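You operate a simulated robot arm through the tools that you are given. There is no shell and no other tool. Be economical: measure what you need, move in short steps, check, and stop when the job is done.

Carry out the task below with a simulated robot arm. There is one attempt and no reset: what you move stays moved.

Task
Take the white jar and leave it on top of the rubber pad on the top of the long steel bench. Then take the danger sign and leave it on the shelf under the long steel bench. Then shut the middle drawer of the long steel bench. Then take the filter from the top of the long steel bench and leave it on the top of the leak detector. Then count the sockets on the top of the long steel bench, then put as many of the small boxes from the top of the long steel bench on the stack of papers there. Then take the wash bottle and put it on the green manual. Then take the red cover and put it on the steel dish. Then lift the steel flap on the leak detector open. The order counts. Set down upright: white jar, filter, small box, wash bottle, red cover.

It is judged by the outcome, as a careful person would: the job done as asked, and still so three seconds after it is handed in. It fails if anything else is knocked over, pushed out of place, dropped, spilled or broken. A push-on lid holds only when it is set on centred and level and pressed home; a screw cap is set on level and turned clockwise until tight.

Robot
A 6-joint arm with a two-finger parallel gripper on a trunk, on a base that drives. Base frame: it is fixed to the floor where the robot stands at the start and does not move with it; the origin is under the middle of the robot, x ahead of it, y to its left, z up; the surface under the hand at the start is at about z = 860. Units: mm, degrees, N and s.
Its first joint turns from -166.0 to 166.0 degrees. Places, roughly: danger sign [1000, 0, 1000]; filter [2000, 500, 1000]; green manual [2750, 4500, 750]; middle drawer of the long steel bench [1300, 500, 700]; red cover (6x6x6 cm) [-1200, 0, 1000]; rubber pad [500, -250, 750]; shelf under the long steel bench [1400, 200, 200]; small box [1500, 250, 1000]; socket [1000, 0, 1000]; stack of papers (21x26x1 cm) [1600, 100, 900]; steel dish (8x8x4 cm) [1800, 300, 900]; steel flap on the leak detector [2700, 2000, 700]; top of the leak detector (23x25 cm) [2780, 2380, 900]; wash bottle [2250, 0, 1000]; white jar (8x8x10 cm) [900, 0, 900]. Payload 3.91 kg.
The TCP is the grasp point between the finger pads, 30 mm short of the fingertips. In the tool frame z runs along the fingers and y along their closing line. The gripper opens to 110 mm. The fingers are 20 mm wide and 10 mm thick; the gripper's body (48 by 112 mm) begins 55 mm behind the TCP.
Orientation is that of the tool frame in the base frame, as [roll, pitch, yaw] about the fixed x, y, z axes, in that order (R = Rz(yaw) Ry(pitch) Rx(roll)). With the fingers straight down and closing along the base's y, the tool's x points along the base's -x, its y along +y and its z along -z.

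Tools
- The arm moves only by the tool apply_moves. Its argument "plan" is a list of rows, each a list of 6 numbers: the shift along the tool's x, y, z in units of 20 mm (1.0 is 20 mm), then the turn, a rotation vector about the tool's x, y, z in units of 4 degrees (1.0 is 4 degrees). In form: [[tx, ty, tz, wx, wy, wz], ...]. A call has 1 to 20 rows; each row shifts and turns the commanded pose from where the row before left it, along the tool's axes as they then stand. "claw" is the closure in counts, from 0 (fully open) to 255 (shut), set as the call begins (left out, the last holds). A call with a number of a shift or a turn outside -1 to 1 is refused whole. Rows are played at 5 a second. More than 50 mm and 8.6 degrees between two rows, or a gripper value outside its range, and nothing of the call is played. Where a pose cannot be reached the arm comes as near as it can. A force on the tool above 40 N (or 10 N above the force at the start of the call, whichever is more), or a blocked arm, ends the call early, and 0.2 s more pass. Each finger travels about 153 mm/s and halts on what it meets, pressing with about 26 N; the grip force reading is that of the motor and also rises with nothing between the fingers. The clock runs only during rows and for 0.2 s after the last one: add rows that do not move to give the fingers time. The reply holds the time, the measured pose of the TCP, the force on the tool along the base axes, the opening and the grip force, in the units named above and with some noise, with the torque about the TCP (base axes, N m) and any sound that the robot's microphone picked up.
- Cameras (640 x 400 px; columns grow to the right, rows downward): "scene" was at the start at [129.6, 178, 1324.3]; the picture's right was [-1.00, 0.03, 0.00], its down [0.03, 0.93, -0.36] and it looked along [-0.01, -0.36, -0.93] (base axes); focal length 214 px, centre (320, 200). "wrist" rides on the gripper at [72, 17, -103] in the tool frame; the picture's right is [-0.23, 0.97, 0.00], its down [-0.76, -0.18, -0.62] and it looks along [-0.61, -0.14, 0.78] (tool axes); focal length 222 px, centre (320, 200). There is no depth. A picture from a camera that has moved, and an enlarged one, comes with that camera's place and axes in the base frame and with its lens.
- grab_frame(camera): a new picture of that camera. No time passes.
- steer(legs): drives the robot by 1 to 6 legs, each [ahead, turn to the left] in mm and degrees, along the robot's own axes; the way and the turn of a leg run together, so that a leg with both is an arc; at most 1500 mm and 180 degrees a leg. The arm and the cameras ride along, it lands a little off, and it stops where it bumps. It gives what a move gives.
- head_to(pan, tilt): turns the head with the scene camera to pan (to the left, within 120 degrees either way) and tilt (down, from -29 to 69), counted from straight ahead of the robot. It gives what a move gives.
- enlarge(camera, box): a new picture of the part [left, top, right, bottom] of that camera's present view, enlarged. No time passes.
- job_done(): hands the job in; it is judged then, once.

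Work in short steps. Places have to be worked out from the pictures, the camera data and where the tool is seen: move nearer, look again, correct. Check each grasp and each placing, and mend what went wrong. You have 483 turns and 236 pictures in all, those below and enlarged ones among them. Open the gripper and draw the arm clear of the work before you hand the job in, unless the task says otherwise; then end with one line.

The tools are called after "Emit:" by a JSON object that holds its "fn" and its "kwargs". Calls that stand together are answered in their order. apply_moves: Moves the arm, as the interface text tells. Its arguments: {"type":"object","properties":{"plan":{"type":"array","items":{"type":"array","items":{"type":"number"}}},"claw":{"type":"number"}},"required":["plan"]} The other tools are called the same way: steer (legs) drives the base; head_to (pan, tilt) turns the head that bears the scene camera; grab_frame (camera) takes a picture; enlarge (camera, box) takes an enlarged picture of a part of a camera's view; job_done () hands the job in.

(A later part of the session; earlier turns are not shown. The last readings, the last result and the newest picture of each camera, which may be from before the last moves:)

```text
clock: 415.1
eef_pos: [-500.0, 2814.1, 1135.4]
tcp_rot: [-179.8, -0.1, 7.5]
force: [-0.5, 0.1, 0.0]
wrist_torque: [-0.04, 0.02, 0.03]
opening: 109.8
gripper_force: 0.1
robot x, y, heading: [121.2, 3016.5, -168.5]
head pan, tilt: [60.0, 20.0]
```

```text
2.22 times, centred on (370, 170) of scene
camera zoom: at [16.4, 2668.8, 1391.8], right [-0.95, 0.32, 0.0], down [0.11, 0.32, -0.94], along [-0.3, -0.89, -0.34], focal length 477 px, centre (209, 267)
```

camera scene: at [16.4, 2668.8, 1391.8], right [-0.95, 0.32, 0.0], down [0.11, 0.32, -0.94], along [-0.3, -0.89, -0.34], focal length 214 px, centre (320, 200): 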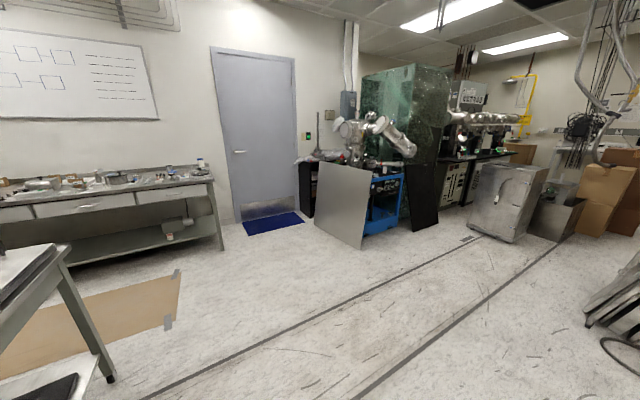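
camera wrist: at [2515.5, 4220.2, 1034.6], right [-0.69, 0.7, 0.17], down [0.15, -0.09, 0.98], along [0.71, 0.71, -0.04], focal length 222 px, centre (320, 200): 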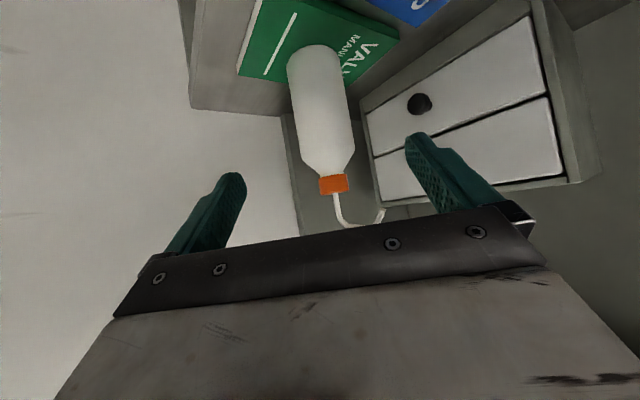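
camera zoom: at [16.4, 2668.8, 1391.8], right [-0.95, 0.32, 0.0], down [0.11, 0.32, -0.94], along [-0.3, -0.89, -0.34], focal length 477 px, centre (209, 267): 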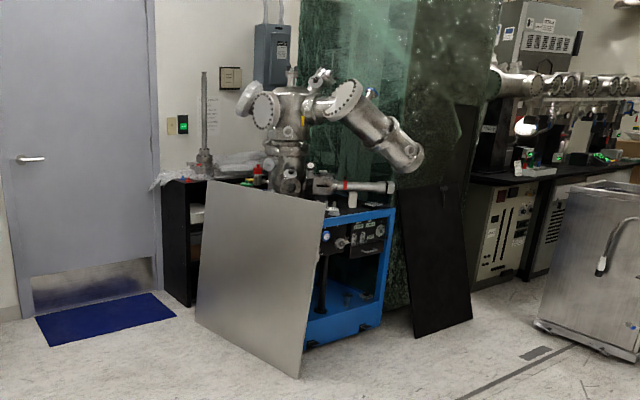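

The red cover sits on the blue table's end nearest the door, reachable over the leaning panel's end. I drive south to about (-300, 600).

Emit:
{"fn": "steer", "kwargs": {"legs": [[0, 68.6], [1250, 0], [1150, 0]]}}

Emit:
{"fn": "head_to", "kwargs": {"pan": -50, "tilt": 25}}

Emit:
{"fn": "grab_frame", "kwargs": {"camera": "scene"}}

```text
clock: 429.7
eef_pos: [-335.8, 7.7, 1134.9]
tcp_rot: [-179.8, 0.0, 76.7]
force: [-0.3, 0.2, -0.7]
wrist_torque: [0.04, 0.02, 0.01]
opening: 110.2
gripper_force: 0.2
robot x, y, heading: [-300.6, 663.6, -99.4]
head pan, tilt: [60.0, 20.0]
```

```text
clock: 431.6
eef_pos: [-335.3, 7.6, 1133.8]
tcp_rot: [-179.8, 0.0, 76.6]
force: [0.1, -0.5, 0.4]
wrist_torque: [0.01, -0.04, 0.01]
opening: 110.0
gripper_force: 0.0
robot x, y, heading: [-298.6, 664.1, -99.3]
head pan, tilt: [-50.0, 25.0]
```

```text
79 pictures are left
camera scene: at [-168.2, 448.6, 1383.7], right [-0.51, 0.86, 0.0], down [0.36, 0.22, -0.91], along [-0.78, -0.46, -0.42], focal length 214 px, centre (320, 200)
```

scene: 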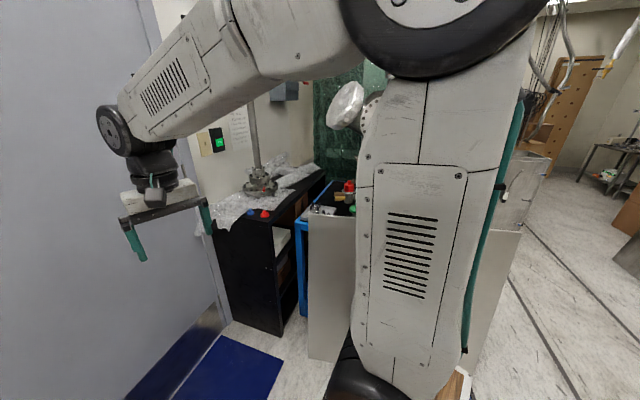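

I turn right 47° to face it and look with the head.

Emit:
{"fn": "steer", "kwargs": {"legs": [[0, -47]]}}

Emit:
{"fn": "head_to", "kwargs": {"pan": -5, "tilt": 30}}

Emit:
{"fn": "grab_frame", "kwargs": {"camera": "scene"}}

Emit:
{"fn": "enlarge", "kwargs": {"camera": "scene", "box": [220, 100, 420, 240]}}

```text
clock: 434.2
eef_pos: [-805.5, 242.8, 1134.8]
tcp_rot: [-179.8, 0.0, 29.4]
force: [0.2, 0.2, -0.2]
wrist_torque: [0.01, -0.04, 0.01]
opening: 110.0
gripper_force: 0.0
robot x, y, heading: [-299.0, 666.2, -146.5]
head pan, tilt: [-50.0, 25.0]
```

```text
clock: 435.3
eef_pos: [-805.7, 243.9, 1134.6]
tcp_rot: [-179.9, 0.0, 29.4]
force: [0.9, -0.3, -0.1]
wrist_torque: [0.0, 0.0, -0.01]
opening: 110.1
gripper_force: 0.1
robot x, y, heading: [-301.7, 660.9, -146.6]
head pan, tilt: [-5.0, 30.0]
```

```text
78 pictures are left
camera scene: at [-358.9, 351.5, 1375.8], right [-0.47, 0.88, 0.0], down [0.44, 0.24, -0.87], along [-0.76, -0.41, -0.5], focal length 214 px, centre (320, 200)
```

scene: 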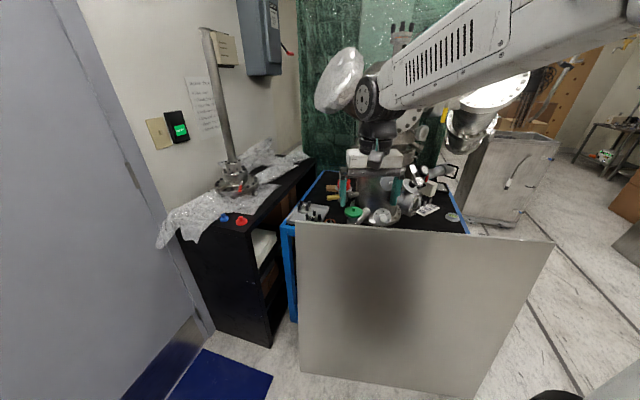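

```text
2.86 times, centred on (320, 170) of scene
camera zoom: at [-358.9, 351.5, 1375.8], right [-0.47, 0.88, 0.0], down [0.44, 0.24, -0.87], along [-0.76, -0.41, -0.5], focal length 613 px, centre (320, 286)
```

zoom: 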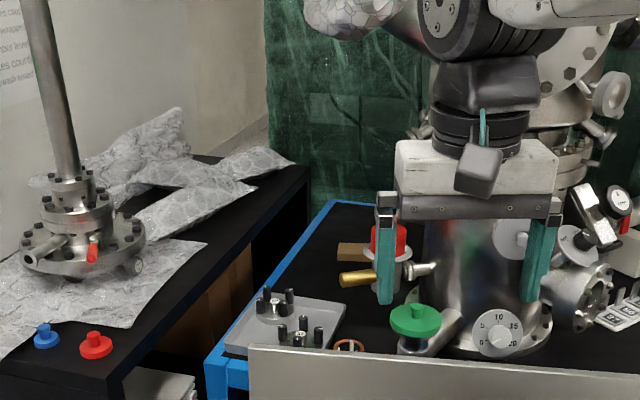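

The red cover is partly hidden by my finger; I move the hand aside to see it.

Emit:
{"fn": "apply_moves", "kwargs": {"plan": [[0, 1, 0, 0, 0, 0], [0, 1, 0, 0, 0, 0], [0, 1, 0, 0, 0, 0], [0, 1, 0, 0, 0, 0], [0, 1, 0, 0, 0, 0], [0, 1, 0, 0, 0, 0], [0, 1, 0, 0, 0, 0], [0, 1, 0, 0, 0, 0], [0, 1, 0, 0, 0, 0], [0, 1, 0, 0, 0, 0], [0, 0, 0, 0, 0, 0]]}}

Emit:
{"fn": "enlarge", "kwargs": {"camera": "scene", "box": [270, 130, 430, 230]}}

Emit:
{"fn": "grab_frame", "kwargs": {"camera": "wrist"}}

```text
clock: 437.7
eef_pos: [-707.1, 70.2, 1134.4]
tcp_rot: [-179.8, 0.0, 29.5]
force: [0.6, -0.6, 0.1]
wrist_torque: [-0.01, 0.01, 0.0]
opening: 109.9
gripper_force: 0.1
robot x, y, heading: [-302.1, 663.7, -146.7]
head pan, tilt: [-5.0, 30.0]
```

```text
4.00 times, centred on (350, 180) of scene
camera zoom: at [-358.8, 351.4, 1375.8], right [-0.47, 0.88, 0.0], down [0.44, 0.24, -0.87], along [-0.76, -0.41, -0.5], focal length 858 px, centre (200, 280)
```

zoom: 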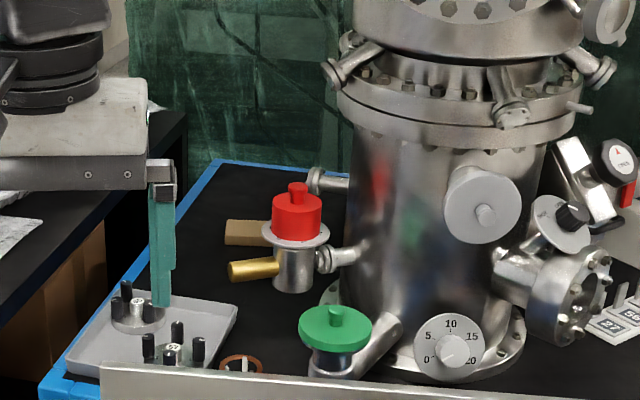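

```text
75 pictures are left
camera wrist: at [-637.8, 89.4, 1238.7], right [0.28, -0.96, 0.0], down [-0.75, -0.22, 0.62], along [-0.6, -0.17, -0.78], focal length 222 px, centre (320, 200)
```

wrist: 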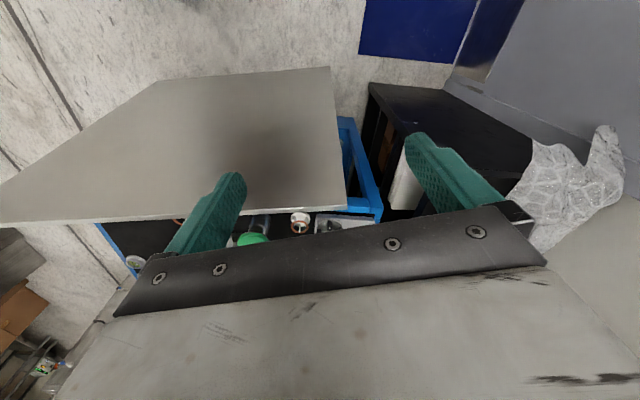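

The chamber stands between here and the cover, so I need to stand nearer the door side. I move the hand to the robot's right side, then reposition by reversing and driving down at a steeper angle.

Emit:
{"fn": "apply_moves", "kwargs": {"plan": [[0.3, -1, 0, 0, 0, 0], [0.3, -1, 0, 0, 0, 0], [0.3, -1, 0, 0, 0, 0], [0.3, -1, 0, 0, 0, 0], [0.3, -1, 0, 0, 0, 0], [0.3, -1, 0, 0, 0, 0], [0.3, -1, 0, 0, 0, 0], [0.3, -1, 0, 0, 0, 0], [0.3, -1, 0, 0, 0, 0], [0.3, -1, 0, 0, 0, 0], [0.3, -1, 0, 0, 0, 0], [0.3, -1, 0, 0, 0, 0], [0.3, -1, 0, 0, 0, 0], [0.3, -1, 0, 0, 0, 0], [0.3, -1, 0, 0, 0, 0], [0.3, -1, 0, 0, 0, 0], [0.3, -1, 0, 0, 0, 0], [0, -1, 0, 0, 0, 0], [0, -1, 0, 0, 0, 0], [0, -1, 0, 0, 0, 0]]}}

Emit:
{"fn": "apply_moves", "kwargs": {"plan": [[0, -1, 0, 0, 0, 0], [0, -1, 0, 0, 0, 0], [0, -1, 0, 0, 0, 0], [0, -1, 0, 0, 0, 0], [0, -1, 0, 0, 0, 0], [0, 0, 0, 0, 0, 0]]}}

Emit:
{"fn": "steer", "kwargs": {"legs": [[-450, 0], [0, 31], [880, 0]]}}

Emit:
{"fn": "grab_frame", "kwargs": {"camera": "scene"}}

```text
clock: 441.9
eef_pos: [-815.0, 468.4, 1136.0]
tcp_rot: [-179.8, 0.0, 29.4]
force: [-0.2, 0.7, -0.1]
wrist_torque: [-0.01, -0.01, 0.03]
opening: 109.9
gripper_force: 0.1
robot x, y, heading: [-299.0, 665.9, -146.6]
head pan, tilt: [-5.0, 30.0]
```

```text
clock: 443.3
eef_pos: [-865.3, 556.3, 1137.0]
tcp_rot: [-179.8, -0.1, 29.3]
force: [1.2, 0.1, 0.4]
wrist_torque: [0.0, 0.01, -0.01]
opening: 109.8
gripper_force: 0.1
robot x, y, heading: [-302.6, 663.0, -146.7]
head pan, tilt: [-5.0, 30.0]
```

```text
clock: 451.8
eef_pos: [-744.2, -259.2, 1136.4]
tcp_rot: [-179.9, 0.0, 59.7]
force: [0.2, 0.1, 0.5]
wrist_torque: [0.0, 0.02, 0.01]
opening: 110.3
gripper_force: 0.1
robot x, y, heading: [-312.6, 115.8, -116.5]
head pan, tilt: [-5.0, 30.0]
```

```text
74 pictures are left
camera scene: at [-205.4, -182.7, 1375.8], right [-0.85, 0.52, 0.0], down [0.26, 0.43, -0.87], along [-0.45, -0.74, -0.5], focal length 214 px, centre (320, 200)
```

scene: 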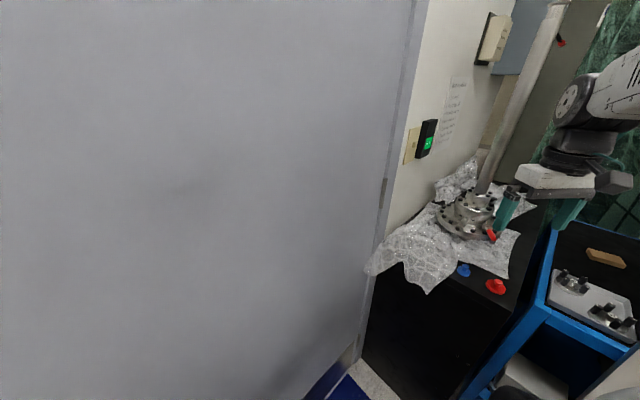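

I turn right 23° and look toward the cover.

Emit:
{"fn": "steer", "kwargs": {"legs": [[0, -23]]}}

Emit:
{"fn": "head_to", "kwargs": {"pan": -30, "tilt": 30}}

Emit:
{"fn": "grab_frame", "kwargs": {"camera": "scene"}}

Emit:
{"fn": "grab_frame", "kwargs": {"camera": "wrist"}}

```text
clock: 453.4
eef_pos: [-857.3, -61.2, 1136.4]
tcp_rot: [-179.7, -0.1, 36.8]
force: [-0.8, 0.5, -0.8]
wrist_torque: [-0.01, 0.02, -0.01]
opening: 109.8
gripper_force: 0.1
robot x, y, heading: [-309.9, 116.4, -139.2]
head pan, tilt: [-5.0, 30.0]
```

```text
clock: 454.3
eef_pos: [-857.5, -62.1, 1137.3]
tcp_rot: [-179.7, 0.0, 36.8]
force: [-0.2, 1.1, 0.3]
wrist_torque: [-0.03, -0.01, 0.01]
opening: 110.1
gripper_force: 0.2
robot x, y, heading: [-312.4, 116.1, -139.3]
head pan, tilt: [-30.0, 30.0]
```

```text
73 pictures are left
camera scene: at [-345.3, -164.2, 1375.8], right [-0.19, 0.98, 0.0], down [0.49, 0.09, -0.87], along [-0.85, -0.16, -0.5], focal length 214 px, centre (320, 200)
```

scene: 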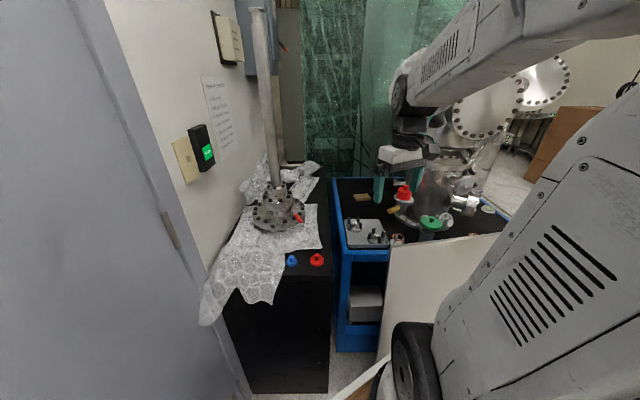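

```text
72 pictures are left
camera wrist: at [-790.8, -32.6, 1240.9], right [0.4, -0.92, 0.0], down [-0.71, -0.32, 0.62], along [-0.57, -0.25, -0.78], focal length 222 px, centre (320, 200)
```

wrist: 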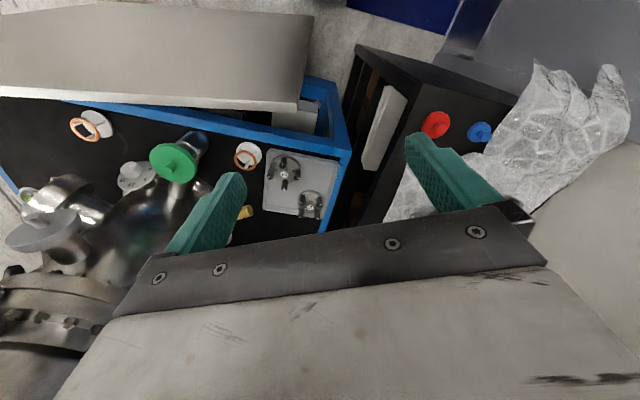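

I enlarge the red cover.

Emit:
{"fn": "enlarge", "kwargs": {"camera": "scene", "box": [340, 140, 480, 240]}}

```text
4.00 times, centred on (410, 190) of scene
camera zoom: at [-345.3, -164.2, 1375.8], right [-0.19, 0.98, 0.0], down [0.49, 0.09, -0.87], along [-0.85, -0.16, -0.5], focal length 858 px, centre (-40, 240)
```

zoom: 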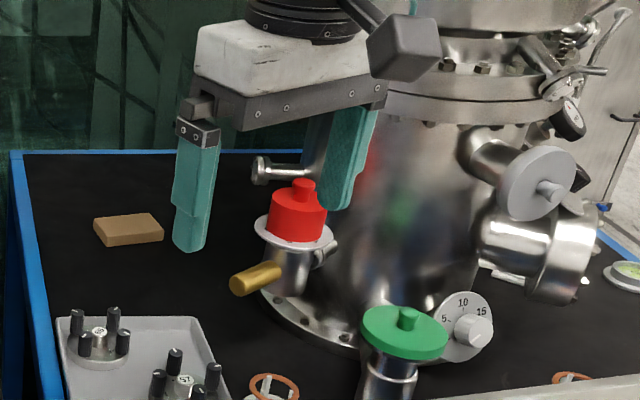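

Red cover triangulated at (-1176, 34), body z 934–978. To clear the chamber I'll lean the tool 35° toward the door side: first rotate yaw to about -25° and tilt.

Emit:
{"fn": "apply_moves", "kwargs": {"claw": 85, "plan": [[0, 0, 0, 0, 0, 1], [0, 0, 0, 0, 0, 1], [0, 0, 0, 0, 0, 1], [0, 0, 0, 0, 0, 1], [0, 0, 0, 0, 0, 1], [0, 0, 0, 0, 0, 1], [0, 0, 0, 0, 0, 1], [0, 0, 0, 0, 0, 1], [0, 0, 0, 0, 0, 1], [0, 0, 0, 0, 0, 1], [0, 0, 0, 0, 0, 1], [0, 0, 0, 0, 0, 1], [0, 0, 0, 0, 0, 1], [0, 0, 0, 0, 0, 1], [0, 0, 0, 0, 0, 1], [0, 0, 0, 0, 0, 0.5], [0, 0, 0, 0, 0, 0]]}}

Emit:
{"fn": "apply_moves", "kwargs": {"plan": [[0, 0, 0, 0, -1, 0], [0, 0, 0, 0, -1, 0], [0, 0, 0, 0, -1, 0], [0, 0, 0, 0, -1, 0], [0, 0, 0, 0, -1, 0], [0, 0, 0, 0, -1, 0], [0, 0, 0, 0, -1, 0], [0, 0, 0, 0, -1, 0], [0, 0, 0, 0, -0.75, 0], [0, 0, 0, 0, 0, 0]]}}

Emit:
{"fn": "grab_frame", "kwargs": {"camera": "wrist"}}

```text
clock: 457.9
eef_pos: [-858.2, -61.1, 1137.4]
tcp_rot: [-179.9, 0.2, -25.2]
force: [0.7, 0.1, -0.2]
wrist_torque: [0.0, 0.01, 0.01]
opening: 73.2
gripper_force: 0.0
robot x, y, heading: [-313.3, 114.8, -139.3]
head pan, tilt: [-30.0, 30.0]
```

```text
clock: 460.1
eef_pos: [-858.8, -61.9, 1136.5]
tcp_rot: [-180.0, 35.3, -25.1]
force: [-1.0, -0.7, 0.2]
wrist_torque: [0.01, 0.01, 0.02]
opening: 73.1
gripper_force: 0.1
robot x, y, heading: [-311.0, 118.0, -139.3]
head pan, tilt: [-30.0, 30.0]
```

```text
70 pictures are left
camera wrist: at [-759.0, -128.4, 1179.9], right [-0.58, -0.8, 0.13], down [-0.16, 0.27, 0.95], along [-0.8, 0.53, -0.29], focal length 222 px, centre (320, 200)
```

wrist: 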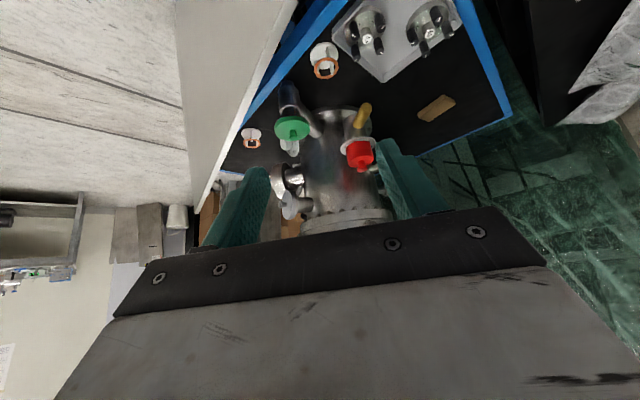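

Wrist view agrees (-1183, 33). I move to a pre-grasp point 120 mm back along the tool axis.

Emit:
{"fn": "apply_moves", "kwargs": {"plan": [[-0.777, 0.215, 0.94, 0, 0, 0], [-0.777, 0.215, 0.94, 0, 0, 0], [-0.777, 0.215, 0.94, 0, 0, 0], [-0.777, 0.215, 0.94, 0, 0, 0], [-0.777, 0.215, 0.94, 0, 0, 0], [-0.777, 0.215, 0.94, 0, 0, 0], [-0.777, 0.215, 0.94, 0, 0, 0], [-0.777, 0.215, 0.94, 0, 0, 0], [-0.777, 0.215, 0.94, 0, 0, 0], [-0.777, 0.215, 0.94, 0, 0, 0], [-0.777, 0.215, 0.94, 0, 0, 0], [0, 0, 0, 0, 0, 0]]}}

Emit:
{"fn": "grab_frame", "kwargs": {"camera": "wrist"}}

Emit:
{"fn": "enlarge", "kwargs": {"camera": "scene", "box": [340, 120, 480, 240]}}

```text
clock: 462.7
eef_pos: [-1111.2, 4.5, 1065.2]
tcp_rot: [-179.8, 35.2, -25.1]
force: [0.2, -0.2, 0.6]
wrist_torque: [-0.02, 0.0, 0.02]
opening: 73.6
gripper_force: 0.0
robot x, y, heading: [-312.8, 117.5, -139.4]
head pan, tilt: [-30.0, 30.0]
```

```text
69 pictures are left
camera wrist: at [-1012.7, -61.3, 1108.1], right [-0.58, -0.8, 0.13], down [-0.16, 0.27, 0.95], along [-0.8, 0.53, -0.29], focal length 222 px, centre (320, 200)
```

wrist: 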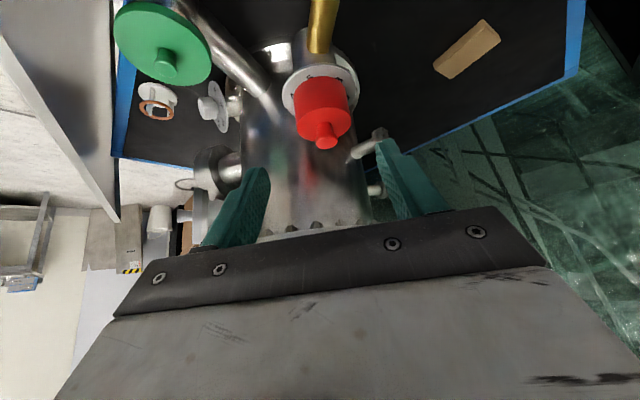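

```text
3.33 times, centred on (410, 180) of scene
camera zoom: at [-345.3, -164.1, 1375.8], right [-0.19, 0.98, 0.0], down [0.49, 0.09, -0.87], along [-0.85, -0.16, -0.5], focal length 715 px, centre (20, 267)
```

zoom: 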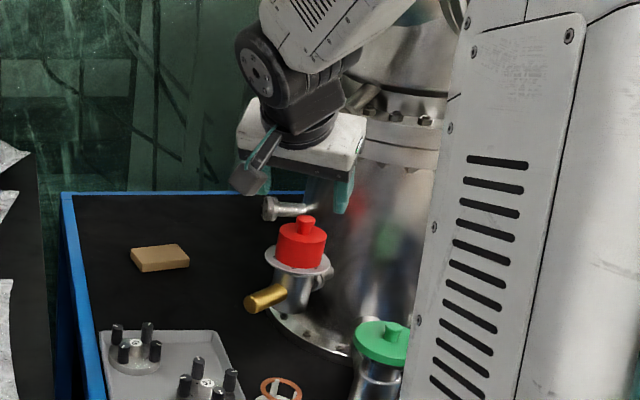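

Aligned. I advance 100 mm along the tool axis and check.

Emit:
{"fn": "apply_moves", "kwargs": {"plan": [[0, 0.03, 1, 0, 0, 0], [0, 0.03, 1, 0, 0, 0], [0, 0.03, 1, 0, 0, 0], [0, 0.03, 1, 0, 0, 0], [0, 0.03, 1, 0, 0, 0], [0, 0, 0, 0, 0, 0]]}}

Emit:
{"fn": "grab_frame", "kwargs": {"camera": "wrist"}}

Emit:
{"fn": "enlarge", "kwargs": {"camera": "scene", "box": [360, 150, 460, 230]}}

```text
clock: 464.1
eef_pos: [-1165.4, 28.4, 984.0]
tcp_rot: [-179.9, 35.2, -25.1]
force: [-0.2, 0.1, -0.2]
wrist_torque: [-0.01, 0.0, 0.02]
opening: 73.3
gripper_force: 0.2
robot x, y, heading: [-310.8, 115.9, -139.4]
head pan, tilt: [-30.0, 30.0]
```

```text
67 pictures are left
camera wrist: at [-1066.4, -38.6, 1027.7], right [-0.58, -0.8, 0.13], down [-0.16, 0.27, 0.95], along [-0.8, 0.53, -0.29], focal length 222 px, centre (320, 200)
```

wrist: 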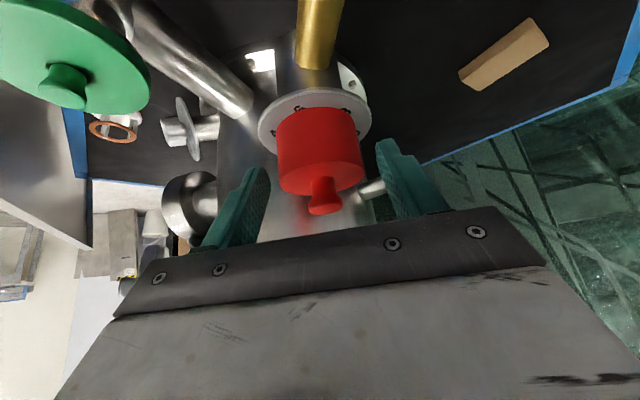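

```text
5.00 times, centred on (410, 190) of scene
camera zoom: at [-345.3, -164.1, 1375.8], right [-0.19, 0.98, 0.0], down [0.49, 0.09, -0.87], along [-0.85, -0.16, -0.5], focal length 1072 px, centre (-130, 250)
```

zoom: 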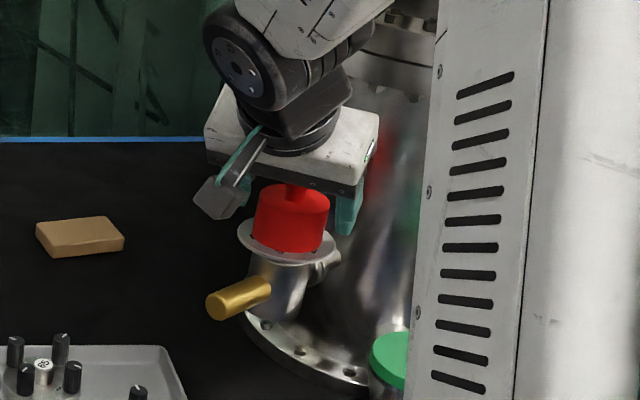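

I advance 20 mm more and close gently.

Emit:
{"fn": "apply_moves", "kwargs": {"plan": [[0, 0, 0.5, 0, 0, 0], [0, 0, 0.45, 0, 0, 0], [0, 0, 0, 0, 0, 0]]}}

Emit:
{"fn": "apply_moves", "kwargs": {"claw": 255, "plan": [[0, 0, 0, 0, 0, 0], [0, 0, 0, 0, 0, 0], [0, 0, 0, 0, 0, 0], [0, 0, 0, 0, 0, 0]]}}

Emit:
{"fn": "grab_frame", "kwargs": {"camera": "wrist"}}

```text
clock: 464.9
eef_pos: [-1175.6, 31.8, 969.0]
tcp_rot: [-179.9, 35.2, -25.1]
force: [-0.2, -0.1, 0.2]
wrist_torque: [0.0, 0.0, 0.01]
opening: 73.5
gripper_force: 0.1
robot x, y, heading: [-308.8, 118.6, -139.4]
head pan, tilt: [-30.0, 30.0]
```

```text
clock: 465.9
eef_pos: [-1173.5, 32.1, 969.3]
tcp_rot: [-180.0, 35.2, -25.1]
force: [0.1, -0.8, -0.8]
wrist_torque: [0.0, 0.0, 0.0]
opening: 53.4
gripper_force: 25.6
robot x, y, heading: [-309.8, 112.4, -139.5]
head pan, tilt: [-30.0, 30.0]
```

```text
65 pictures are left
camera wrist: at [-1075.8, -33.9, 1011.9], right [-0.58, -0.8, 0.13], down [-0.16, 0.27, 0.95], along [-0.8, 0.53, -0.29], focal length 222 px, centre (320, 200)
```

wrist: 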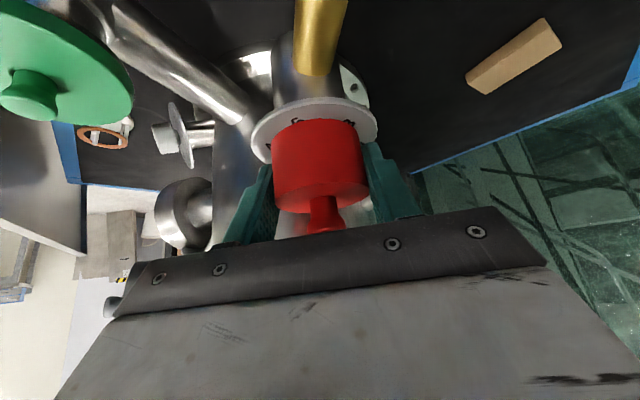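

Gripped (53 mm). I lift straight up in small steps.

Emit:
{"fn": "apply_moves", "kwargs": {"plan": [[-0.29, 0, -0.41, 0, 0, 0], [-0.29, 0, -0.41, 0, 0, 0], [-0.58, 0, -0.82, 0, 0, 0], [-0.58, 0, -0.82, 0, 0, 0], [0, 0, 0, 0, 0, 0]]}}

Emit:
{"fn": "grab_frame", "kwargs": {"camera": "wrist"}}

Emit:
{"fn": "enlarge", "kwargs": {"camera": "scene", "box": [360, 130, 460, 230]}}

```text
clock: 467.1
eef_pos: [-1174.9, 31.4, 1028.5]
tcp_rot: [-179.8, 35.3, -25.1]
force: [0.6, 0.1, -1.1]
wrist_torque: [-0.03, 0.04, -0.02]
opening: 53.6
gripper_force: 25.6
robot x, y, heading: [-314.0, 117.6, -139.1]
head pan, tilt: [-30.0, 30.0]
```

```text
64 pictures are left
camera wrist: at [-1075.9, -34.3, 1072.4], right [-0.58, -0.8, 0.13], down [-0.16, 0.27, 0.95], along [-0.8, 0.53, -0.29], focal length 222 px, centre (320, 200)
```

wrist: 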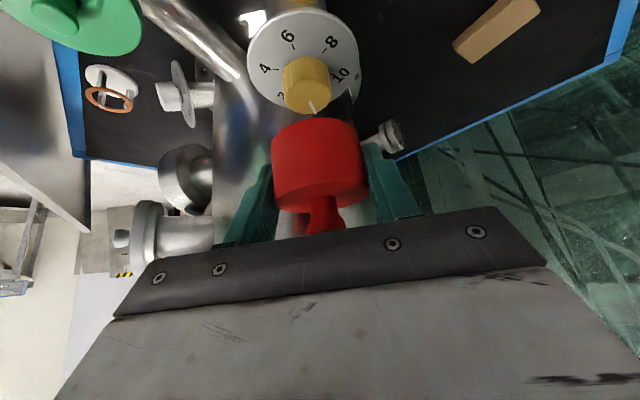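

```text
4.00 times, centred on (410, 180) of scene
camera zoom: at [-345.4, -164.1, 1375.8], right [-0.18, 0.98, 0.0], down [0.49, 0.09, -0.87], along [-0.85, -0.16, -0.5], focal length 858 px, centre (-40, 280)
```

zoom: 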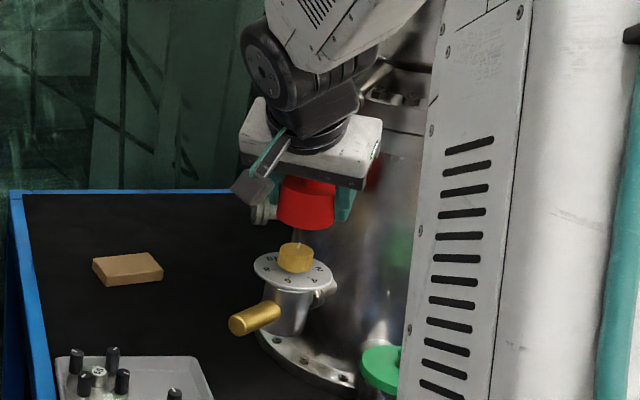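

The cover is off (it sat over a dial knob). I retract along the approach path with it.

Emit:
{"fn": "apply_moves", "kwargs": {"plan": [[0.4, -0.1, -1, 0, 0, 0], [0.4, -0.1, -1, 0, 0, 0], [0.75, -0.18, -1, 0, 0, 0], [0.75, -0.18, -1, 0, 0, 0], [0.75, -0.18, -1, 0, 0, 0], [0.75, -0.18, -1, 0, 0, 0], [0.75, -0.18, -1, 0, 0, 0], [0.75, -0.18, -1, 0, 0, 0], [0.75, -0.18, -1, 0, 0, 0], [0.75, -0.18, -1, 0, 0, 0], [0.75, -0.18, -1, 0, 0, 0], [0.75, -0.18, -1, 0, 0, 0], [0.75, -0.18, -1, 0, 0, 0], [0.75, -0.18, -0.9, 0, 0, 0], [0, 0, 0, 0, 0, 0]]}}

Emit:
{"fn": "steer", "kwargs": {"legs": [[0, 23], [-880, 0], [0, 118]]}}

Emit:
{"fn": "grab_frame", "kwargs": {"camera": "wrist"}}

```text
clock: 470.3
eef_pos: [-865.5, -61.6, 1142.4]
tcp_rot: [-179.9, 35.3, -25.1]
force: [0.2, 0.2, -0.6]
wrist_torque: [0.01, -0.03, 0.0]
opening: 53.3
gripper_force: 25.5
robot x, y, heading: [-312.5, 112.7, -139.6]
head pan, tilt: [-30.0, 30.0]
```

```text
clock: 481.0
eef_pos: [616.6, 658.3, 1143.5]
tcp_rot: [-179.8, 35.2, 113.5]
force: [0.7, -0.7, 0.5]
wrist_torque: [0.02, -0.02, -0.01]
opening: 53.3
gripper_force: 25.8
robot x, y, heading: [86.2, 889.8, -0.7]
head pan, tilt: [-30.0, 30.0]
```

```text
62 pictures are left
camera wrist: at [583.6, 774.2, 1187.2], right [0.97, 0.22, 0.13], down [-0.06, -0.31, 0.95], along [0.25, -0.93, -0.29], focal length 222 px, centre (320, 200)
```

wrist: 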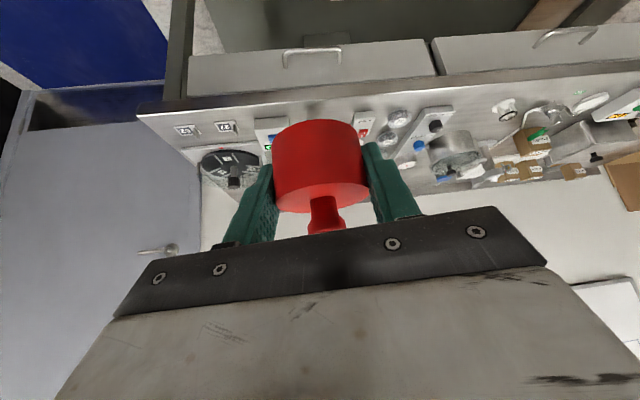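

I drive down the aisle parallel to the bench to u≈1525.

Emit:
{"fn": "steer", "kwargs": {"legs": [[690, 0], [0, 12.7], [580, 0]]}}

Emit:
{"fn": "head_to", "kwargs": {"pan": -75, "tilt": 40}}

Emit:
{"fn": "grab_frame", "kwargs": {"camera": "scene"}}

Emit:
{"fn": "grab_frame", "kwargs": {"camera": "wrist"}}

```text
clock: 488.5
eef_pos: [1906.7, 880.2, 1144.4]
tcp_rot: [-179.9, 35.2, 125.7]
force: [-0.1, 0.4, -0.1]
wrist_torque: [-0.04, 0.04, -0.01]
opening: 53.1
gripper_force: 26.2
robot x, y, heading: [1337.9, 993.9, 11.3]
head pan, tilt: [-30.0, 30.0]
```

```text
clock: 489.6
eef_pos: [1907.6, 879.5, 1143.3]
tcp_rot: [-179.7, 35.2, 125.5]
force: [-0.2, -0.3, -0.6]
wrist_torque: [0.01, 0.03, -0.01]
opening: 53.0
gripper_force: 25.9
robot x, y, heading: [1340.4, 995.2, 11.4]
head pan, tilt: [-75.0, 40.0]
```

```text
61 pictures are left
camera scene: at [1457.6, 1172.6, 1360.4], right [-0.89, -0.45, 0.0], down [-0.29, 0.58, -0.77], along [0.34, -0.69, -0.64], focal length 214 px, centre (320, 200)
```

scene: 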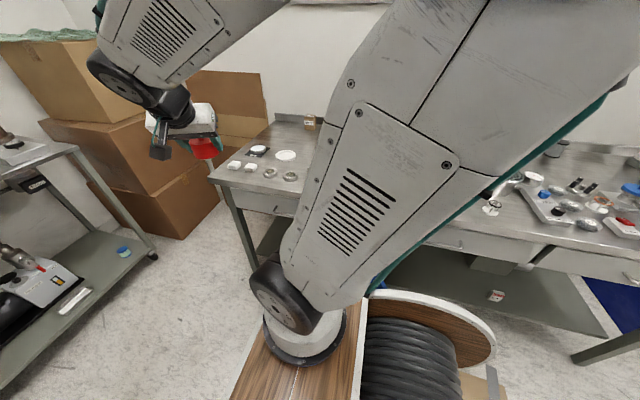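

```text
60 pictures are left
camera wrist: at [1850.6, 985.8, 1187.2], right [0.9, 0.42, 0.13], down [0.01, -0.32, 0.95], along [0.44, -0.85, -0.29], focal length 222 px, centre (320, 200)
```

wrist: 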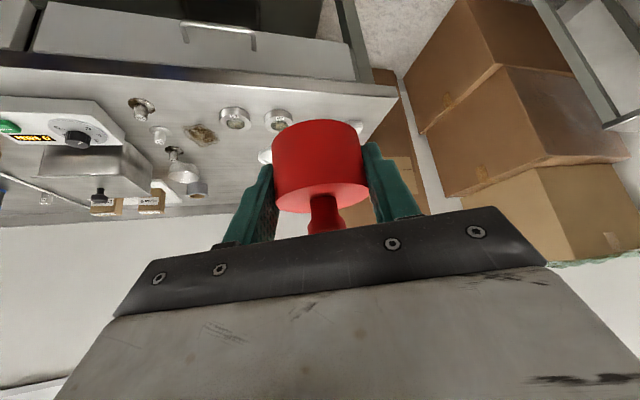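

I'll set the cover down briefly on the free spot where the filter stood (1888, 462), to re-grip it by its knob for the dish. I move above that spot.

Emit:
{"fn": "apply_moves", "kwargs": {"plan": [[-0.584, -0.803, 0.96, 0, 0, 0], [-0.584, -0.803, 0.96, 0, 0, 0], [-0.584, -0.803, 0.96, 0, 0, 0], [-0.584, -0.803, 0.96, 0, 0, 0], [-0.584, -0.803, 0.96, 0, 0, 0], [-0.584, -0.803, 0.96, 0, 0, 0], [-0.584, -0.803, 0.96, 0, 0, 0], [-0.584, -0.803, 0.96, 0, 0, 0], [-0.584, -0.803, 0.96, 0, 0, 0], [-0.584, -0.803, 0.96, 0, 0, 0], [-0.584, -0.803, 0.96, 0, 0, 0], [-0.584, -0.803, 0.96, 0, 0, 0], [-0.584, -0.803, 0.96, 0, 0, 0], [-0.584, -0.803, 0.96, 0, 0, 0], [-0.584, -0.803, 0.96, 0, 0, 0], [-0.584, -0.803, 0.96, 0, 0, 0], [0, 0, 0, 0, 0, 0]]}}

Emit:
{"fn": "grab_frame", "kwargs": {"camera": "wrist"}}

Emit:
{"fn": "head_to", "kwargs": {"pan": -35, "tilt": 35}}

Emit:
{"fn": "grab_frame", "kwargs": {"camera": "scene"}}

```text
clock: 493.2
eef_pos: [1889.3, 460.7, 1002.0]
tcp_rot: [-179.9, 35.2, 125.7]
force: [0.3, 1.4, -0.2]
wrist_torque: [-0.01, -0.03, 0.01]
opening: 53.2
gripper_force: 25.8
robot x, y, heading: [1335.9, 994.1, 11.4]
head pan, tilt: [-75.0, 40.0]
```

```text
59 pictures are left
camera wrist: at [1832.2, 566.4, 1045.9], right [0.9, 0.42, 0.13], down [0.01, -0.32, 0.95], along [0.44, -0.85, -0.29], focal length 222 px, centre (320, 200)
```

wrist: 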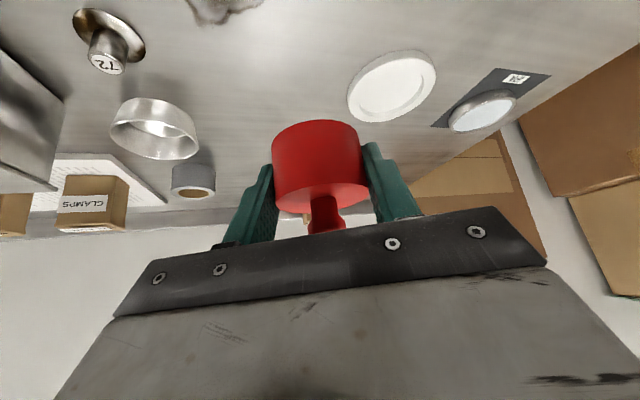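

```text
clock: 494.3
eef_pos: [1889.1, 460.4, 1002.4]
tcp_rot: [-179.9, 35.2, 125.7]
force: [-0.4, 0.5, -0.5]
wrist_torque: [0.01, 0.01, 0.01]
opening: 53.0
gripper_force: 25.8
robot x, y, heading: [1337.3, 994.2, 11.4]
head pan, tilt: [-35.0, 35.0]
```

```text
58 pictures are left
camera scene: at [1500.4, 1213.3, 1368.0], right [-0.4, -0.92, 0.0], down [-0.53, 0.23, -0.82], along [0.75, -0.33, -0.57], focal length 214 px, centre (320, 200)
```

scene: 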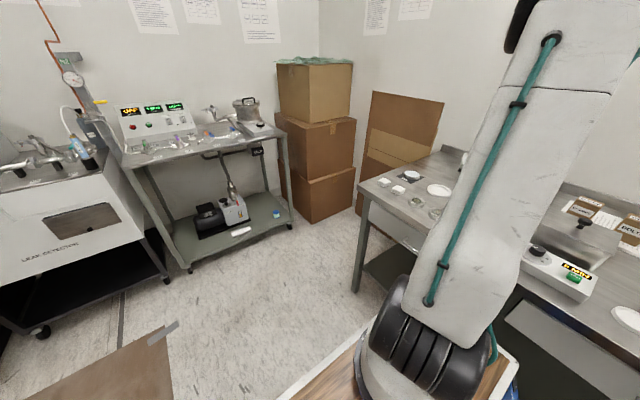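

I lower the cover toward the bench.

Emit:
{"fn": "apply_moves", "kwargs": {"plan": [[0.69, 0, 0.97, 0, 0, 0], [0.69, 0, 0.97, 0, 0, 0], [0.69, 0, 0.97, 0, 0, 0], [0.6, 0, 0.84, 0, 0, 0], [0, 0, 0, 0, 0, 0]]}}

Emit:
{"fn": "apply_moves", "kwargs": {"plan": [[0.087, 0, 0.122, 0, 0, 0], [0.087, 0, 0.122, 0, 0, 0], [0, 0, 0, 0, 0, 0]]}}

```text
clock: 495.5
eef_pos: [1889.1, 458.8, 910.6]
tcp_rot: [180.0, 35.2, 125.7]
force: [0.0, -0.7, -0.9]
wrist_torque: [-0.02, 0.02, 0.0]
opening: 53.0
gripper_force: 25.9
robot x, y, heading: [1335.7, 995.6, 11.4]
head pan, tilt: [-35.0, 35.0]
```

```text
clock: 496.3
eef_pos: [1889.0, 461.3, 903.9]
tcp_rot: [180.0, 35.2, 125.7]
force: [0.6, -0.7, -0.1]
wrist_torque: [-0.01, 0.01, 0.01]
opening: 53.0
gripper_force: 26.1
robot x, y, heading: [1341.7, 995.0, 11.3]
head pan, tilt: [-35.0, 35.0]
```

Emit:
{"fn": "apply_moves", "kwargs": {"plan": [[0.07, 0, 0.1, 0, 0, 0], [0.07, 0, 0.1, 0, 0, 0], [0.07, 0, 0.1, 0, 0, 0], [0, 0, 0, 0, 0, 0]]}}

```text
clock: 497.3
eef_pos: [1888.5, 461.5, 894.9]
tcp_rot: [-179.9, 35.2, 125.7]
force: [-0.2, -0.5, 0.0]
wrist_torque: [-0.03, 0.02, -0.02]
opening: 53.1
gripper_force: 25.8
robot x, y, heading: [1335.9, 998.4, 11.2]
head pan, tilt: [-35.0, 35.0]
```

Emit:
{"fn": "apply_moves", "kwargs": {"plan": [[0.045, 0, 0.06, 0, 0, 0], [0.045, 0, 0.06, 0, 0, 0], [0, 0, 0, 0, 0, 0]]}}

Emit:
{"fn": "grab_frame", "kwargs": {"camera": "wrist"}}

```text
clock: 498.1
eef_pos: [1889.6, 461.0, 892.3]
tcp_rot: [-179.9, 35.1, 125.6]
force: [0.0, 0.5, -0.8]
wrist_torque: [0.02, 0.01, -0.01]
opening: 53.3
gripper_force: 25.8
robot x, y, heading: [1339.6, 994.2, 11.7]
head pan, tilt: [-35.0, 35.0]
```

```text
57 pictures are left
camera wrist: at [1832.8, 567.2, 936.3], right [0.9, 0.42, 0.13], down [0.01, -0.32, 0.95], along [0.44, -0.85, -0.29], focal length 222 px, centre (320, 200)
```

wrist: 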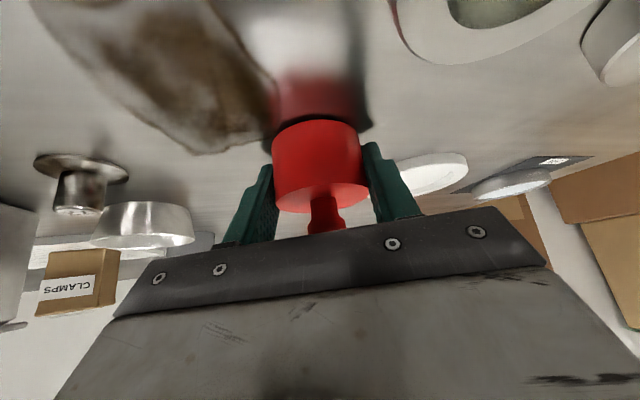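

Very close; a few more 1 mm steps.

Emit:
{"fn": "apply_moves", "kwargs": {"plan": [[0.03, 0, 0.042, 0, 0, 0], [0.03, 0, 0.042, 0, 0, 0], [0.03, 0, 0.042, 0, 0, 0], [0, 0, 0, 0, 0, 0]]}}

```text
clock: 499.1
eef_pos: [1891.2, 461.3, 891.3]
tcp_rot: [-180.0, 35.2, 125.7]
force: [-1.2, 0.5, 6.8]
wrist_torque: [0.13, -0.08, 0.02]
opening: 53.3
gripper_force: 26.5
robot x, y, heading: [1339.6, 997.5, 11.7]
head pan, tilt: [-35.0, 35.0]
```

Contact. I open and back away along the tool axis, then return the tool to vertical above.

Emit:
{"fn": "apply_moves", "kwargs": {"claw": 75, "plan": [[0, 0, 0, 0, 0, 0], [0, 0, 0, 0, 0, 0], [0, 0, 0, 0, 0, 0]]}}

Emit:
{"fn": "apply_moves", "kwargs": {"plan": [[0, 0, -1, 0, 0, 0], [0, 0, -1, 0, 0, 0], [0, 0, -1, 0, 0, 0], [0, 0, -1, 0, 0, 0], [0, 0, -1, 0, 0, 0], [0, 0, -1, 0, 0, 0], [-0.5, 0, -0.7, 0, 0, 0], [-0.5, 0, -0.7, 0, 0, 0], [0, 0, 0, 0, 0, 0]]}}

Emit:
{"fn": "apply_moves", "kwargs": {"plan": [[0, 0, 0, 0, 1, 0], [0, 0, 0, 0, 1, 0], [0, 0, 0, 0, 1, 0], [0, 0, 0, 0, 1, 0], [0, 0, 0, 0, 1, 0], [0, 0, 0, 0, 1, 0], [0, 0, 0, 0, 1, 0], [0, 0, 0, 0, 1, 0], [0, 0, 0, 0, 0.8, 0], [0, 0, 0, 0, 0, 0]]}}

Emit:
{"fn": "grab_frame", "kwargs": {"camera": "wrist"}}

```text
clock: 499.9
eef_pos: [1890.4, 461.1, 889.0]
tcp_rot: [-179.9, 35.3, 125.6]
force: [-6.9, -2.5, 8.7]
wrist_torque: [0.02, -0.12, -0.05]
opening: 74.5
gripper_force: 0.0
robot x, y, heading: [1337.2, 993.0, 11.5]
head pan, tilt: [-35.0, 35.0]
```

```text
clock: 501.9
eef_pos: [1850.9, 518.3, 1022.6]
tcp_rot: [-179.9, 35.2, 125.8]
force: [0.1, 0.2, 0.9]
wrist_torque: [-0.02, -0.01, 0.01]
opening: 78.0
gripper_force: 0.1
robot x, y, heading: [1339.1, 995.4, 11.6]
head pan, tilt: [-35.0, 35.0]
```

```text
clock: 504.1
eef_pos: [1849.3, 517.2, 1021.9]
tcp_rot: [-179.9, 0.0, 125.6]
force: [0.0, 0.2, 0.6]
wrist_torque: [0.02, -0.03, -0.02]
opening: 77.7
gripper_force: 0.0
robot x, y, heading: [1341.0, 994.0, 11.7]
head pan, tilt: [-35.0, 35.0]
```

```text
56 pictures are left
camera wrist: at [1819.6, 586.1, 1126.3], right [0.92, 0.38, 0.0], down [0.3, -0.72, 0.62], along [0.24, -0.58, -0.78], focal length 222 px, centre (320, 200)
```

wrist: 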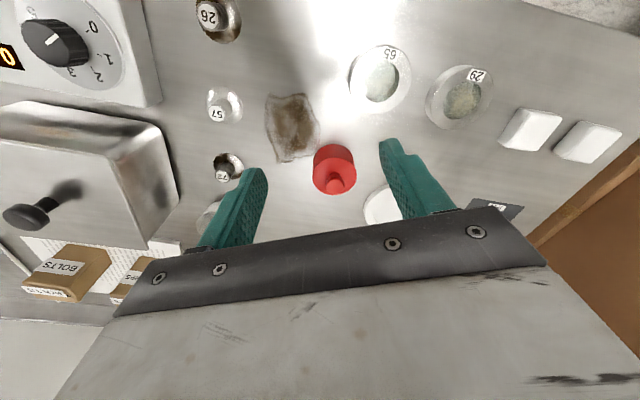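

The cover stands upright on the bench. I move the vertical tool above its knob.

Emit:
{"fn": "apply_moves", "kwargs": {"claw": 130, "plan": [[-0.89, -0.02, 0, 0, 0, 0], [-0.89, -0.02, 0, 0, 0, 0], [-0.89, -0.02, 0.5, 0, 0, 0], [-0.89, -0.02, 1, 0, 0, 0], [0, 0, 0, 0, 0, 0]]}}

Emit:
{"fn": "grab_frame", "kwargs": {"camera": "wrist"}}

```text
clock: 505.3
eef_pos: [1890.3, 457.3, 991.9]
tcp_rot: [-180.0, 0.0, 125.6]
force: [0.3, 0.2, -0.5]
wrist_torque: [0.01, 0.0, 0.01]
opening: 54.0
gripper_force: 0.1
robot x, y, heading: [1336.7, 996.2, 11.6]
head pan, tilt: [-35.0, 35.0]
```

```text
55 pictures are left
camera wrist: at [1860.3, 526.7, 1095.0], right [0.92, 0.38, 0.0], down [0.3, -0.72, 0.62], along [0.24, -0.58, -0.78], focal length 222 px, centre (320, 200)
```

wrist: 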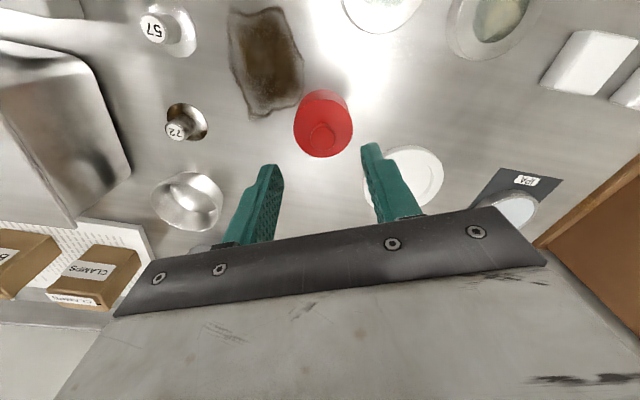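

Aligned with the knob; dish rim centre appears at (1784, 318). I descend so the fingertips straddle the knob.

Emit:
{"fn": "apply_moves", "kwargs": {"plan": [[0.1, 0.07, 1, 0, 0, 0], [0, 0, 1, 0, 0, 0], [0, 0, 0.7, 0, 0, 0], [0, 0, 0, 0, 0, 0]]}}

Emit:
{"fn": "enlarge", "kwargs": {"camera": "wrist", "box": [220, 90, 420, 250]}}

```text
clock: 506.3
eef_pos: [1889.6, 460.3, 937.4]
tcp_rot: [-179.9, 0.0, 125.5]
force: [-0.5, -0.4, 0.4]
wrist_torque: [0.0, 0.01, -0.01]
opening: 53.7
gripper_force: 0.1
robot x, y, heading: [1336.6, 996.5, 11.5]
head pan, tilt: [-35.0, 35.0]
```

```text
2.50 times, centred on (320, 170) of wrist
camera zoom: at [1860.2, 529.5, 1041.1], right [0.92, 0.38, 0.0], down [0.3, -0.72, 0.62], along [0.24, -0.58, -0.78], focal length 555 px, centre (320, 275)
```

zoom: 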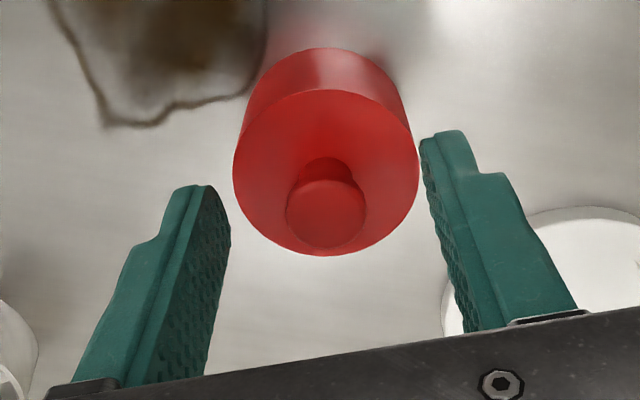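

The fingertips are level with the knob. I close on it and lift.

Emit:
{"fn": "apply_moves", "kwargs": {"claw": 255, "plan": [[0, 0, 0.1, 0, 0, 0], [0, 0, 0, 0, 0, 0], [0, 0, 0, 0, 0, 0], [0, 0, 0, 0, 0, 0], [0, 0, 0, 0, 0, 0]]}}

Emit:
{"fn": "apply_moves", "kwargs": {"plan": [[0, 0, -0.5, 0, 0, 0], [0, 0, -1, 0, 0, 0], [0, 0, -1, 0, 0, 0], [0, 0, -1, 0, 0, 0], [0, 0, 0, 0, 0, 0]]}}

Emit:
{"fn": "grab_frame", "kwargs": {"camera": "wrist"}}

```text
clock: 507.5
eef_pos: [1890.3, 461.3, 935.5]
tcp_rot: [-179.9, 0.1, 125.5]
force: [0.7, -1.9, 14.3]
wrist_torque: [-0.05, -0.07, 0.04]
opening: 19.6
gripper_force: 25.5
robot x, y, heading: [1338.2, 993.6, 11.6]
head pan, tilt: [-35.0, 35.0]
```

```text
clock: 508.7
eef_pos: [1889.8, 462.7, 1005.3]
tcp_rot: [-179.9, 0.0, 125.6]
force: [-0.5, -0.3, -0.4]
wrist_torque: [-0.03, 0.01, 0.02]
opening: 19.4
gripper_force: 25.6
robot x, y, heading: [1336.3, 993.3, 11.6]
head pan, tilt: [-35.0, 35.0]
```

```text
53 pictures are left
camera wrist: at [1860.7, 530.6, 1109.6], right [0.92, 0.38, 0.0], down [0.3, -0.72, 0.62], along [0.24, -0.58, -0.78], focal length 222 px, centre (320, 200)
```

wrist: 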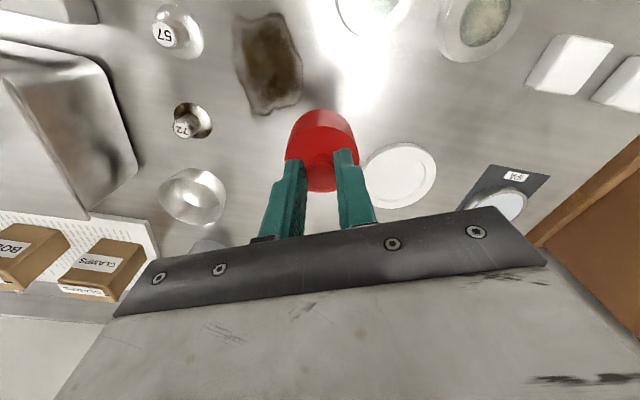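

Held by the knob. I carry it over the dish centre (1782, 318).

Emit:
{"fn": "apply_moves", "kwargs": {"plan": [[-0.306, -0.957, 0, 0, 0, 0], [-0.306, -0.957, 0, 0, 0, 0], [-0.306, -0.957, 0, 0, 0, 0], [-0.306, -0.957, 0, 0, 0, 0], [-0.306, -0.957, 0, 0, 0, 0], [-0.306, -0.957, 0, 0, 0, 0], [-0.306, -0.957, 0, 0, 0, 0], [-0.306, -0.957, 0, 0, 0, 0], [-0.306, -0.957, 0, 0, 0, 0], [0, 0, 0, 0, 0, 0]]}}

Emit:
{"fn": "enlarge", "kwargs": {"camera": "wrist", "box": [200, 50, 440, 230]}}

Emit:
{"fn": "head_to", "kwargs": {"pan": -60, "tilt": 40}}

Emit:
{"fn": "grab_frame", "kwargs": {"camera": "scene"}}

```text
clock: 510.9
eef_pos: [1782.9, 315.5, 1005.7]
tcp_rot: [-179.9, 0.0, 125.5]
force: [0.0, 0.6, -0.7]
wrist_torque: [0.02, -0.01, 0.01]
opening: 19.8
gripper_force: 25.8
robot x, y, heading: [1334.5, 993.4, 11.3]
head pan, tilt: [-35.0, 35.0]
```

```text
2.22 times, centred on (320, 140) of wrist
camera zoom: at [1752.0, 383.6, 1110.5], right [0.92, 0.38, 0.0], down [0.3, -0.72, 0.62], along [0.24, -0.58, -0.78], focal length 494 px, centre (320, 333)
```

zoom: 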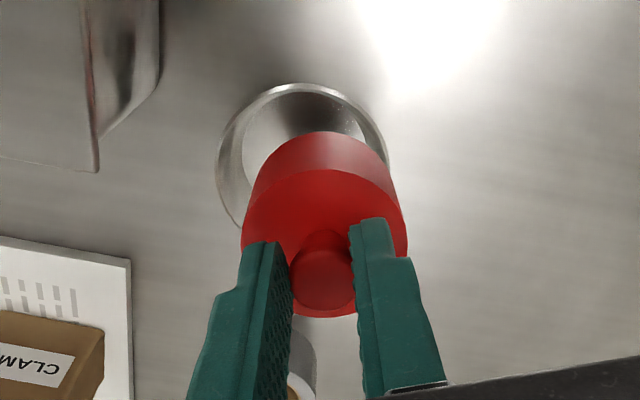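

```text
clock: 511.8
eef_pos: [1782.8, 315.1, 1005.5]
tcp_rot: [-179.9, -0.1, 125.6]
force: [-0.1, -0.6, -0.2]
wrist_torque: [-0.02, 0.01, 0.06]
opening: 19.7
gripper_force: 26.0
robot x, y, heading: [1342.3, 993.5, 11.6]
head pan, tilt: [-60.0, 40.0]
```

```text
51 pictures are left
camera scene: at [1476.1, 1184.8, 1360.5], right [-0.75, -0.66, 0.0], down [-0.43, 0.48, -0.77], along [0.51, -0.57, -0.64], focal length 214 px, centre (320, 200)
```

scene: 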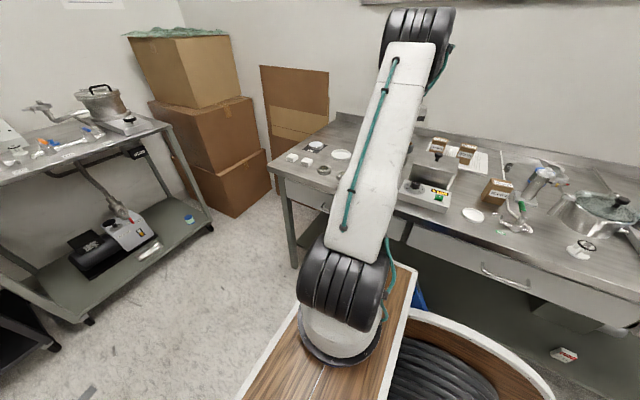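

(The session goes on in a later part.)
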